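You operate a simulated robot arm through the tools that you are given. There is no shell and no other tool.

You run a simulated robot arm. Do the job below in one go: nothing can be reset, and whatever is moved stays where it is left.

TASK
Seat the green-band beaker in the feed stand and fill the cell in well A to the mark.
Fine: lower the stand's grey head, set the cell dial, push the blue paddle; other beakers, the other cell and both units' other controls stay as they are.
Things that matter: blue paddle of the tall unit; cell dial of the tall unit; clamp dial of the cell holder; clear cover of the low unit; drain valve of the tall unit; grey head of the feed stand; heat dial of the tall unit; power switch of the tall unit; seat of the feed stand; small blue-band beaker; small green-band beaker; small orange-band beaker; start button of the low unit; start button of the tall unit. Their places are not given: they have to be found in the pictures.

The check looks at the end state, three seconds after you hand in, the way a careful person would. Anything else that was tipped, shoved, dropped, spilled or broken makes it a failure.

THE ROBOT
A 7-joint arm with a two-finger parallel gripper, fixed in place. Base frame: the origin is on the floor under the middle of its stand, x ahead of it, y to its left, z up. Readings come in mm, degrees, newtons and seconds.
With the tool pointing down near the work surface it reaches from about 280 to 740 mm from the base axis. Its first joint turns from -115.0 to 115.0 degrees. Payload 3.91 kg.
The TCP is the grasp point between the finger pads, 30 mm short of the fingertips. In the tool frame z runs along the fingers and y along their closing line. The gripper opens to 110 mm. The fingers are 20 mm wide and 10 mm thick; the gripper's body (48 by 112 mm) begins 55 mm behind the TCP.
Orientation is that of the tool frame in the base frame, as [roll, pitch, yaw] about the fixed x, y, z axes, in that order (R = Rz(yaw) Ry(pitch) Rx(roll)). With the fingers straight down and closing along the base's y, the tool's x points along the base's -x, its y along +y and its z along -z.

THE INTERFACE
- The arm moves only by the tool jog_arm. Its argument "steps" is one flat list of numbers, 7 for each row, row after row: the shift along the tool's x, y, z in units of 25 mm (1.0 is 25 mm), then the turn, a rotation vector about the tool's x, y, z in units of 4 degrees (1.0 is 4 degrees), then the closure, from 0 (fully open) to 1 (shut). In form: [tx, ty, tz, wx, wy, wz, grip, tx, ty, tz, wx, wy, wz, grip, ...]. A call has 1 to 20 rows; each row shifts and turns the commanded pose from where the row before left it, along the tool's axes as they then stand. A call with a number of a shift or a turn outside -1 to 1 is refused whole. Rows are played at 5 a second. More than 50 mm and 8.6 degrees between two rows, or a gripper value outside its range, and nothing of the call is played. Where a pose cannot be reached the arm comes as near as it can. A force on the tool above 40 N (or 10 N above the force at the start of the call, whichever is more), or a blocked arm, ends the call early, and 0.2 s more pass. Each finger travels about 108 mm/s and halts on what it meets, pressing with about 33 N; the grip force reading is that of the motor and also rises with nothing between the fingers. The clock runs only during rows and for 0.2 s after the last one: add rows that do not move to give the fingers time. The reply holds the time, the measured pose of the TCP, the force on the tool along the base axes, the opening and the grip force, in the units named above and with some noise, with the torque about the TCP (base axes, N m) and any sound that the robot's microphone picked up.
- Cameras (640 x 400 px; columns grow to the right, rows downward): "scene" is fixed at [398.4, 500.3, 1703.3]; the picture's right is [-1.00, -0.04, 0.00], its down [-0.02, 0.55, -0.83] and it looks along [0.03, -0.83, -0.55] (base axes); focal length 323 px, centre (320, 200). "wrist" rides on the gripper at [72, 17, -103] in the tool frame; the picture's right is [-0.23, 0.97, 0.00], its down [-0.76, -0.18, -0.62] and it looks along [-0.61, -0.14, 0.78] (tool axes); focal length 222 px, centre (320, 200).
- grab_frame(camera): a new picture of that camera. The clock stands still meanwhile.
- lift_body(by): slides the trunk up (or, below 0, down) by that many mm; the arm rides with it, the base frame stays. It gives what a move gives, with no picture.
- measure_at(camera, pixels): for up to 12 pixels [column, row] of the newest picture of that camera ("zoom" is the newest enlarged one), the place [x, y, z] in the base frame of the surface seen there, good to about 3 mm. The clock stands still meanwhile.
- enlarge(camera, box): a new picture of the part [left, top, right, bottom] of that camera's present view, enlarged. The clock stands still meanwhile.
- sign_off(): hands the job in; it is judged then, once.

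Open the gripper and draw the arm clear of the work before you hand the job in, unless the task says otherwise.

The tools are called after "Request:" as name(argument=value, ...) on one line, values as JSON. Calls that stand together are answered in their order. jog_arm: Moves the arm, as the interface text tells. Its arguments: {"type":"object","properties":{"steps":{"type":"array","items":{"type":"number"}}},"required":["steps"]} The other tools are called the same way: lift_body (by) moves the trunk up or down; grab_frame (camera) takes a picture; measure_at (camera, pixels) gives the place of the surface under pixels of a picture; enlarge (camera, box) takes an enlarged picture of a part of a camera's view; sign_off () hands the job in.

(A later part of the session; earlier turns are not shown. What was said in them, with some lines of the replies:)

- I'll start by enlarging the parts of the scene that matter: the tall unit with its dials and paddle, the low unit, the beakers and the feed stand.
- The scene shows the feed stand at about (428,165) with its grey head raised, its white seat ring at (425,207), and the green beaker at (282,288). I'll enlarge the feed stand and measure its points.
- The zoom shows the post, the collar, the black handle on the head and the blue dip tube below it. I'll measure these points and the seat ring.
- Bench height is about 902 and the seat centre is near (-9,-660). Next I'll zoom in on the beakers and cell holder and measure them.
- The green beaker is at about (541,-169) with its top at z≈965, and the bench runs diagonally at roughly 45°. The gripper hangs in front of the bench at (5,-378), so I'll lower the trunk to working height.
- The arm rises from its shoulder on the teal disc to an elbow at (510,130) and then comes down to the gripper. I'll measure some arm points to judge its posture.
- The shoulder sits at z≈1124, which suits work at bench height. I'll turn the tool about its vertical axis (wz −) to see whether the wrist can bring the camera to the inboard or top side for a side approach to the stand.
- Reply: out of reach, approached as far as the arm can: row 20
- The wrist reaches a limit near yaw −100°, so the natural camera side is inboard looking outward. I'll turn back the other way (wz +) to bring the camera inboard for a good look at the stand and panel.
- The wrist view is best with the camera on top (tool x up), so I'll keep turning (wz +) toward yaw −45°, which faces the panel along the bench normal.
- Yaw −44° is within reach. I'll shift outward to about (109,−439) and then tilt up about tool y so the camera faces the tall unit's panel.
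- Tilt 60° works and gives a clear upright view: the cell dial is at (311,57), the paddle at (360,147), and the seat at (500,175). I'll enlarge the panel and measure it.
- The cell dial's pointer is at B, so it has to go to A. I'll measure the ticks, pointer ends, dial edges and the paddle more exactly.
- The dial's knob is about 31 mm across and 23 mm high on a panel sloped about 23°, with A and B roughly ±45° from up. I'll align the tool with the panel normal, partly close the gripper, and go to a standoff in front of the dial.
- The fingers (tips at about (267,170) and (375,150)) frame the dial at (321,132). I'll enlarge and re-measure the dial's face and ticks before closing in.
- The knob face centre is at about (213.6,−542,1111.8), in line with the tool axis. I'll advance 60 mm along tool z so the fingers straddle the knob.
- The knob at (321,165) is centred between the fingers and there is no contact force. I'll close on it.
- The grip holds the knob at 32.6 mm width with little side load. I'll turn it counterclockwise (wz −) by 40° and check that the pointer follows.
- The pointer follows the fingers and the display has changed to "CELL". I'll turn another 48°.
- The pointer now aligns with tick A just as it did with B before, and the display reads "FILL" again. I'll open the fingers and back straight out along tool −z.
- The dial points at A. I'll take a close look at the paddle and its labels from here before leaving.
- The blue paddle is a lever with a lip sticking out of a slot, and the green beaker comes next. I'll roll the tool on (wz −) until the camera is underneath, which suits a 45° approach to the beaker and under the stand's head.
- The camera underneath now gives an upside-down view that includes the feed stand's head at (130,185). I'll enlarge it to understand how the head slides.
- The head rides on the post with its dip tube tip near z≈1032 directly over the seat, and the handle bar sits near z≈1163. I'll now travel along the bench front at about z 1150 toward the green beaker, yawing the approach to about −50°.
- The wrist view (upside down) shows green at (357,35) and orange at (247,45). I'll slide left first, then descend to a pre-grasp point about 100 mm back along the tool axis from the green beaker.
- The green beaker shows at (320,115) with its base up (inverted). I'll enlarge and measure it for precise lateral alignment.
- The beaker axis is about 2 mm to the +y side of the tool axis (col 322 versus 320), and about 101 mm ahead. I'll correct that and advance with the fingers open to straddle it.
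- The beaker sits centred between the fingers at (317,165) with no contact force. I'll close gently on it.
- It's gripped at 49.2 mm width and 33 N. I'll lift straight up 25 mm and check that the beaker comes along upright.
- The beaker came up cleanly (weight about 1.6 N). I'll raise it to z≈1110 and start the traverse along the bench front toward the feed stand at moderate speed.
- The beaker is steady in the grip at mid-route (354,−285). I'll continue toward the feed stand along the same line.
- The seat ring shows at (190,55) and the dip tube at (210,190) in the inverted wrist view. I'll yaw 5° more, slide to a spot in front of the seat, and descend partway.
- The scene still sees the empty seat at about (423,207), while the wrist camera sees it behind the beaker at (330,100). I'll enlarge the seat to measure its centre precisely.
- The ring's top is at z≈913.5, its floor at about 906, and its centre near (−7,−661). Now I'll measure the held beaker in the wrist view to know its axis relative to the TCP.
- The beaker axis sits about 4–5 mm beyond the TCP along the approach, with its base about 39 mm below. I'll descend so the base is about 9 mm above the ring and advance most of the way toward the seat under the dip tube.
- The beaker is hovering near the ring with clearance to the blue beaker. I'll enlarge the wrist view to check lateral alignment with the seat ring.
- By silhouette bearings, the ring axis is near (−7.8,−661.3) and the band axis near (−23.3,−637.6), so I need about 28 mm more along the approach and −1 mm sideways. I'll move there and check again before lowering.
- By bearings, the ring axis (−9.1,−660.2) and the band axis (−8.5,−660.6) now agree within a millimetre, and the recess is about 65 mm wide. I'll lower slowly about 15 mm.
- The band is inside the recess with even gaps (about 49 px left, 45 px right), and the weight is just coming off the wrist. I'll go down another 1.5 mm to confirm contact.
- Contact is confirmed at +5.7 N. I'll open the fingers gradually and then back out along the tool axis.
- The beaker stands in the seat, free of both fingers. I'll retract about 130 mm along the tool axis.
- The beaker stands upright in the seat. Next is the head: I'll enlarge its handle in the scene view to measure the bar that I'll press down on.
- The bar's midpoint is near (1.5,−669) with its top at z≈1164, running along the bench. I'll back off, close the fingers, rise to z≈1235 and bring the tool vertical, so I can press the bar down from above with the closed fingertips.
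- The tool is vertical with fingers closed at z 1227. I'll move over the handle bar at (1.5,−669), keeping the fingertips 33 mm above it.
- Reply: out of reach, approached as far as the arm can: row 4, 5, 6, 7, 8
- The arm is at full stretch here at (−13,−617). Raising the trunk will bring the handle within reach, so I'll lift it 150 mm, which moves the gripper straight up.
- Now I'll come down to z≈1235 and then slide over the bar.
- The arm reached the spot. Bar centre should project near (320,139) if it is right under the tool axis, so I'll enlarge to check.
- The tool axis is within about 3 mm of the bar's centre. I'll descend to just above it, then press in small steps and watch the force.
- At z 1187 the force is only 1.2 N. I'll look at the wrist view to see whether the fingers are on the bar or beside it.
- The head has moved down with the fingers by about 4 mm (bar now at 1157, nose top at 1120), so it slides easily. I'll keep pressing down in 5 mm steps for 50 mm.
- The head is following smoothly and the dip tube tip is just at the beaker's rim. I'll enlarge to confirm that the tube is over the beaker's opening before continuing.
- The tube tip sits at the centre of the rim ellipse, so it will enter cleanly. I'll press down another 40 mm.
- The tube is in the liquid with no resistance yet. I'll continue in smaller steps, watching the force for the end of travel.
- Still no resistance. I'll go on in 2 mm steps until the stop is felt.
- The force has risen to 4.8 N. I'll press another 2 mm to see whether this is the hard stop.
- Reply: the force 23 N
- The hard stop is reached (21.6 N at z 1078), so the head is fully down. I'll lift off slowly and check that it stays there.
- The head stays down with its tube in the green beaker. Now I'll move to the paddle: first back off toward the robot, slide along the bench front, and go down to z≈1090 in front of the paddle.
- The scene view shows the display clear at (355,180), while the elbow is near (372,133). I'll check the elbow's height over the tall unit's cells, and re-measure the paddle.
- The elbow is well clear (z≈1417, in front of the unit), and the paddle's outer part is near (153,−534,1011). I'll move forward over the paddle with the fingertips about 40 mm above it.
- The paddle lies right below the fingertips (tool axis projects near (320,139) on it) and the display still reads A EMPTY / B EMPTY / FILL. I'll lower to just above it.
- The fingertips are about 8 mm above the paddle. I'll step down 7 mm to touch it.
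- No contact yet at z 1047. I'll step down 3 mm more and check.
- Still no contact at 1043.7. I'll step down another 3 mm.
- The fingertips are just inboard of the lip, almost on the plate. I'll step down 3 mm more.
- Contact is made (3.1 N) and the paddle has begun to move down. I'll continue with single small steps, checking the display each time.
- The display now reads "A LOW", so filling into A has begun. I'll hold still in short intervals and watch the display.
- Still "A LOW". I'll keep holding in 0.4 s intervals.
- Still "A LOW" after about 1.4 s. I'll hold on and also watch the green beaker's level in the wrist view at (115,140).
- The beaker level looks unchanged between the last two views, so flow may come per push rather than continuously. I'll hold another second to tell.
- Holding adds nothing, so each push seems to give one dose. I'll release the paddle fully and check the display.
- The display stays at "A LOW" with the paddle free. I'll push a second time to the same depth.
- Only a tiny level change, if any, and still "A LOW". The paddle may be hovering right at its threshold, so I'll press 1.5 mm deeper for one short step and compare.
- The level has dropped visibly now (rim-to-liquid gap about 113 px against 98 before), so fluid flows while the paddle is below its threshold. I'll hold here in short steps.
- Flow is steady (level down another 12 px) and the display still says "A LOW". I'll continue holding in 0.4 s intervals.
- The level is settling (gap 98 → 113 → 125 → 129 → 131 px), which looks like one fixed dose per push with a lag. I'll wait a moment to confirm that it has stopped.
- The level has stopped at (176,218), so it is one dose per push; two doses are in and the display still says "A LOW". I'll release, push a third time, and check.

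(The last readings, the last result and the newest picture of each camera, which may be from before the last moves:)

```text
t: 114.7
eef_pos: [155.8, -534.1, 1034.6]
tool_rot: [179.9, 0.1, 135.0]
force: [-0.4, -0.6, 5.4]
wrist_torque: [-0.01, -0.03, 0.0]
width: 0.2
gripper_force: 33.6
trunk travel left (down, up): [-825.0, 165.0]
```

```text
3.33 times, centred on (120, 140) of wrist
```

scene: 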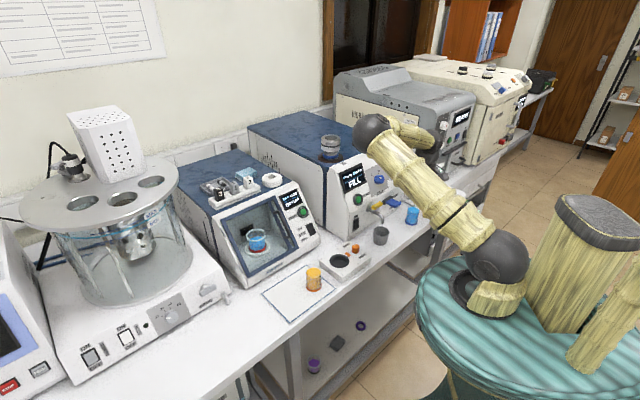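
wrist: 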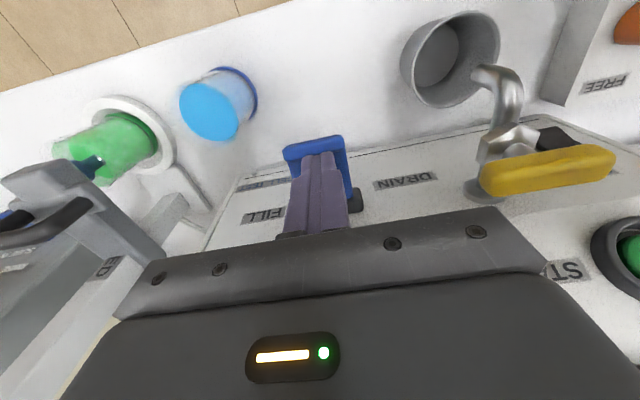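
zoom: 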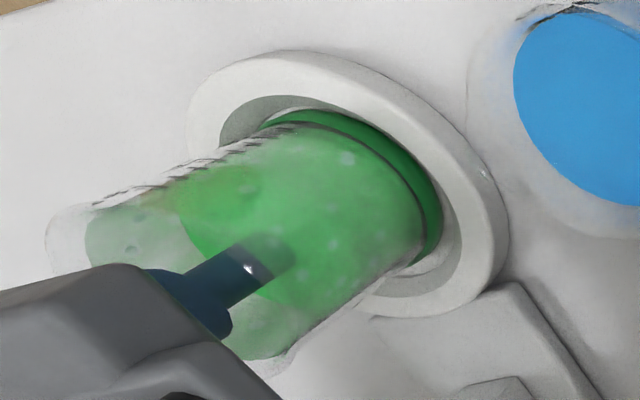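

The third dose is starting to flow. I'll wait about 1.8 s for it to complete and check the display.

Request:
jog_arm(steps=[0, 0, 0, 0, 0, 0, 1, 0, 0, 0, 0, 0, 0, 1, 0, 0, 0, 0, 0, 0, 1])

Request:
enlarge(camera="scene", box=[320, 125, 440, 225])

Request:
jog_arm(steps=[0, 0, 0, 0, 0, 0, 1, 0, 0, 0, 0, 0, 0, 1, 0, 0, 0, 0, 0, 0, 1, 0, 0, 0, 0, 0, 0, 1])

Request:
enlarge(camera="scene", box=[320, 125, 440, 225])

Request:
enlarge(camera="wrist", box=[40, 80, 200, 200])

```text
t: 115.5
eef_pos: [156.5, -534.0, 1035.2]
tool_rot: [180.0, 0.0, 135.1]
force: [-1.2, -0.6, 5.7]
wrist_torque: [-0.06, 0.0, -0.01]
width: 0.0
gripper_force: 32.6
trunk travel left (down, up): [-825.0, 165.0]
```

```text
4.00 times, centred on (380, 175) of scene
```

zoom: 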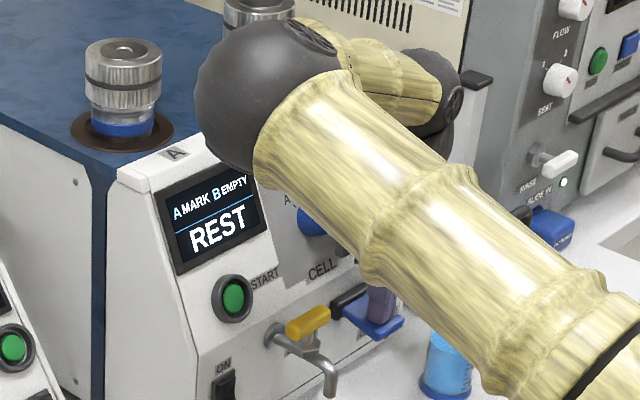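

```text
t: 116.5
eef_pos: [155.0, -532.9, 1035.2]
tool_rot: [-180.0, 0.0, 135.0]
force: [-0.7, -0.8, 5.4]
wrist_torque: [-0.03, -0.03, 0.01]
width: 0.0
gripper_force: 32.7
trunk travel left (down, up): [-825.0, 165.0]
```

```text
4.00 times, centred on (380, 175) of scene
```

zoom: 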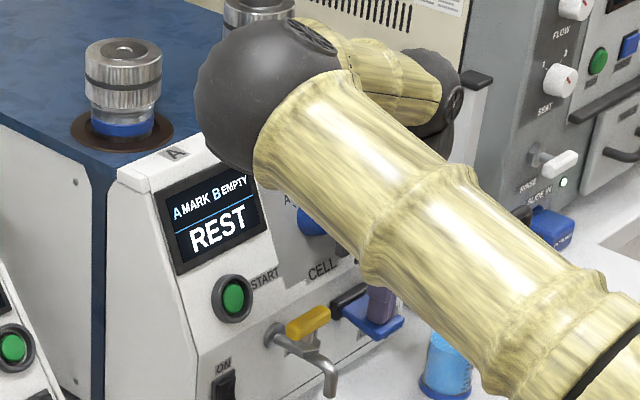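

```text
3.33 times, centred on (120, 140) of wrist
```

zoom: 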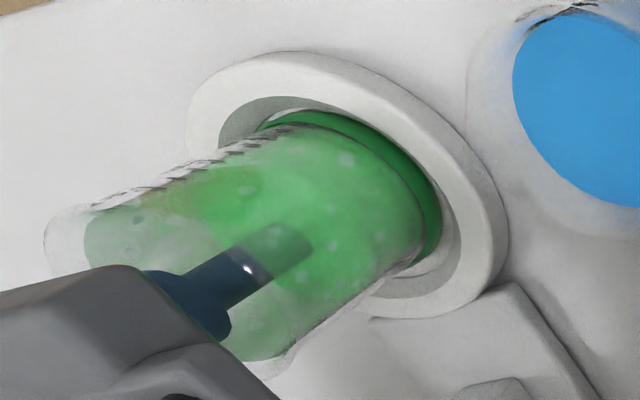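

The display reads "A MARK / B EMPTY / REST": the cell in A is at the mark. I'll lift straight off the paddle and retreat toward the robot.

Request:
jog_arm(steps=[0, 0, -0.3, 0, 0, 0, 1, 0, 0, -0.5, 0, 0, 0, 1, 0, 0, -0.8, 0, 0, 0, 1, 0, 0, -0.8, 0, 0, 0, 1, 0.6, 0, -0.4, 0, 0, 0, 1, 0.8, 0, 0, 0, 0, 0, 1, 0.8, 0, 0, 0, 0, 0, 1, 0.8, 0, 0, 0, 0, 0, 1, 0.8, 0, 0, 0, 0, 0, 1, 0.8, 0, 0, 0, 0, 0, 1])

Request:
grab_frame(camera="scene")

Request:
enlarge(camera="scene", box=[320, 125, 440, 225])

Request:
grab_frame(camera="wrist")

```text
t: 118.7
eef_pos: [73.4, -452.5, 1103.7]
tool_rot: [179.9, 0.1, 135.3]
force: [0.0, 0.1, -0.6]
wrist_torque: [0.0, -0.01, -0.01]
width: 0.0
gripper_force: 33.1
trunk travel left (down, up): [-825.0, 165.0]
```

```text
taken
```

scene: 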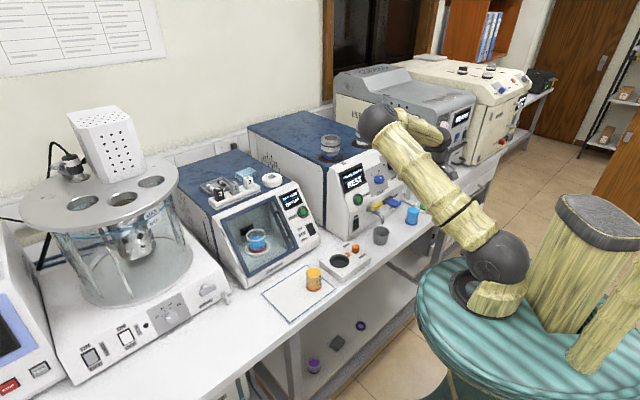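

```text
4.00 times, centred on (380, 175) of scene
```

zoom: 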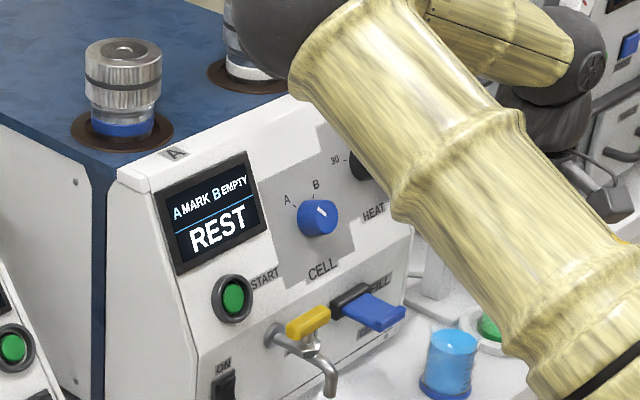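

```text
taken
```

wrist: 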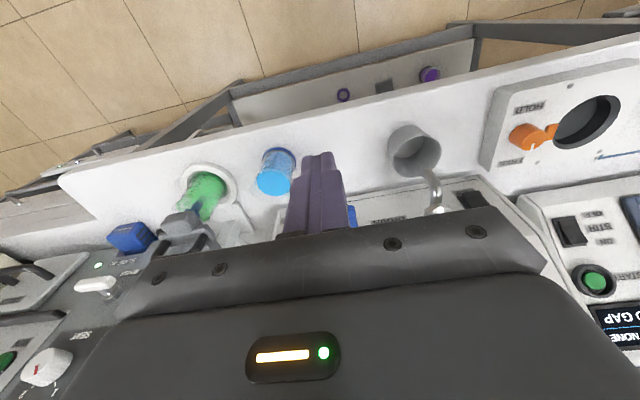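

The display holds "A MARK … REST" and the paddle has sprung back. I'll open the gripper, raise and withdraw the arm, then check again after some seconds.

Request:
jog_arm(steps=[0.3, 0, -0.8, 0, 0, 0, 0.8, 0.4, 0, -0.9, 0, 0, 0, 0.5, 0.4, 0, -0.9, 0, 0, 0, 0.2, 0.4, 0, -0.9, 0, 0, 0, 0, 0.4, 0, -0.9, 0, 0, 0, 0, 0.4, 0, -0.9, 0, 0, 0, 0, 0.4, 0, -0.9, 0, 0, 0, 0, 0, 0, -0.5, 0, 0, 0, 0, 0, 0, 0, 0, 0, 0, 0, 0, 0, 0, 0, 0, 0, 0, 0, 0, 0, 0, 0, 0, 0, 0, 0, 0, 0, 0, 0, 0])

Request:
grab_frame(camera="scene")

Request:
enlarge(camera="scene", box=[320, 125, 440, 225])

Request:
grab_frame(camera="wrist")

```text
t: 121.3
eef_pos: [24.9, -405.9, 1270.6]
tool_rot: [-180.0, 0.0, 135.1]
force: [0.4, -0.4, -1.0]
wrist_torque: [0.0, 0.01, 0.0]
width: 110.0
gripper_force: 0.1
trunk travel left (down, up): [-825.0, 165.0]
```

```text
taken
```

scene: 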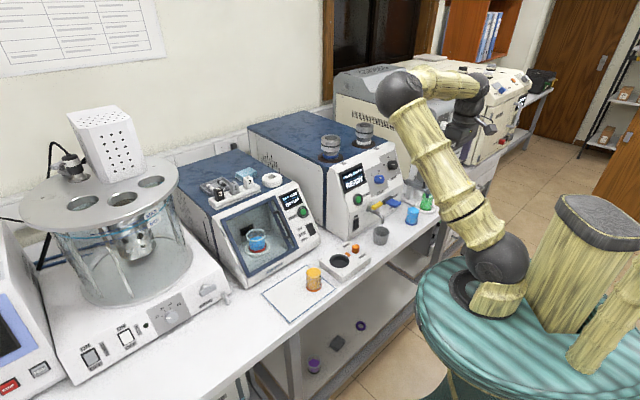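

```text
4.00 times, centred on (380, 175) of scene
```

zoom: 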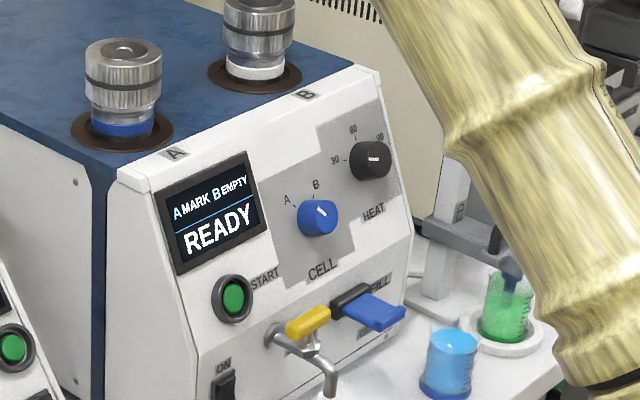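

```text
taken
```

wrist: 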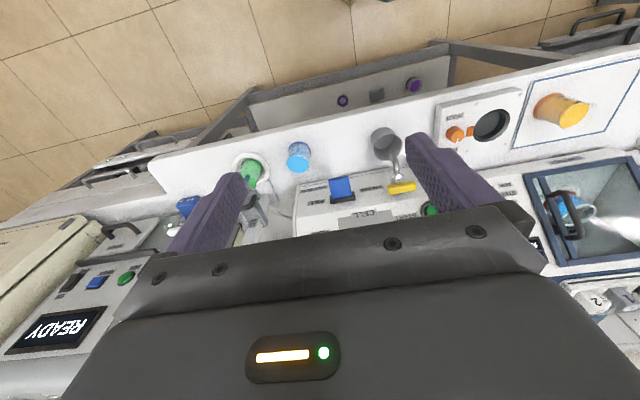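

The display now reads "A MARK / B EMPTY / READY". I'll take a last close look at the feed stand and the beakers.

Request:
enlarge(camera="wrist", box=[210, 120, 340, 240])

Request:
enlarge(camera="scene", box=[250, 200, 460, 320])

```text
3.33 times, centred on (275, 180) of wrist
```

zoom: 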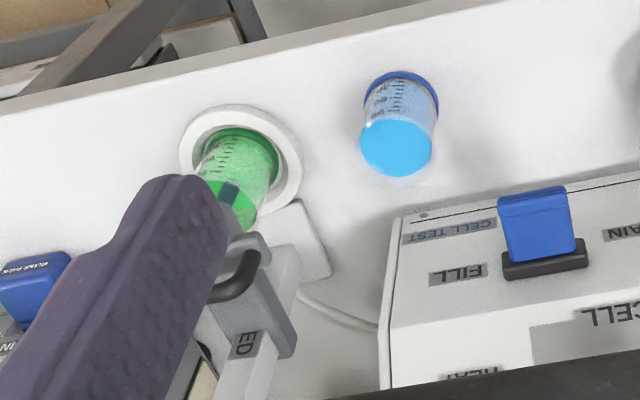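

```text
3.05 times, centred on (355, 260) of scene
```

zoom: 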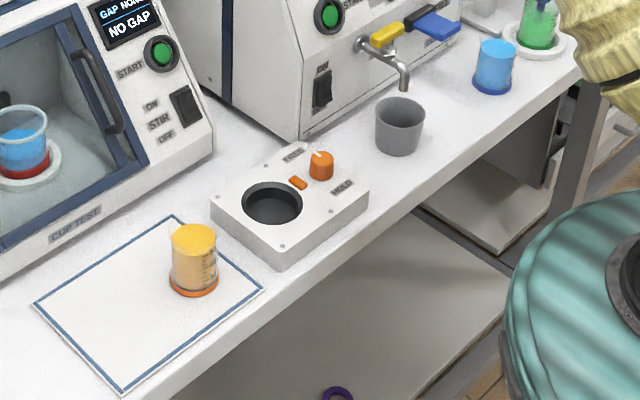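

Everything is as it should be: the green beaker is upright in the seat with the head lowered, the dial is at A, and the display reads "A MARK / READY". The orange and blue beakers haven't moved, and the gripper is open and clear. I'm handing in the job.

Request:
sign_off()

```text
The job is handed in.
```

The green-band beaker is seated in the feed stand and the cell in well A is filled to the mark. The tall unit's display last read "A MARK / B EMPTY / READY".

- **Beaker and head:** the beaker stands upright in the seat. The grey head is fully lowered with its tube in the liquid, and it stayed down after I let go.
- **Cell dial:** it was pointing at B, so I turned it to A before filling.
- **Filling:** the paddle gives one dose per push however long it is held. It took three pushes to go from EMPTY to MARK, and the paddle sprang back after the last one.
- **Left alone:** in the last pictures the orange and blue beakers stand where they were and cell B is still empty. I didn't touch either unit's other controls, the low unit's cover or the clamp dial on the cell holder.

The gripper is open and the arm is drawn back clear of the bench.
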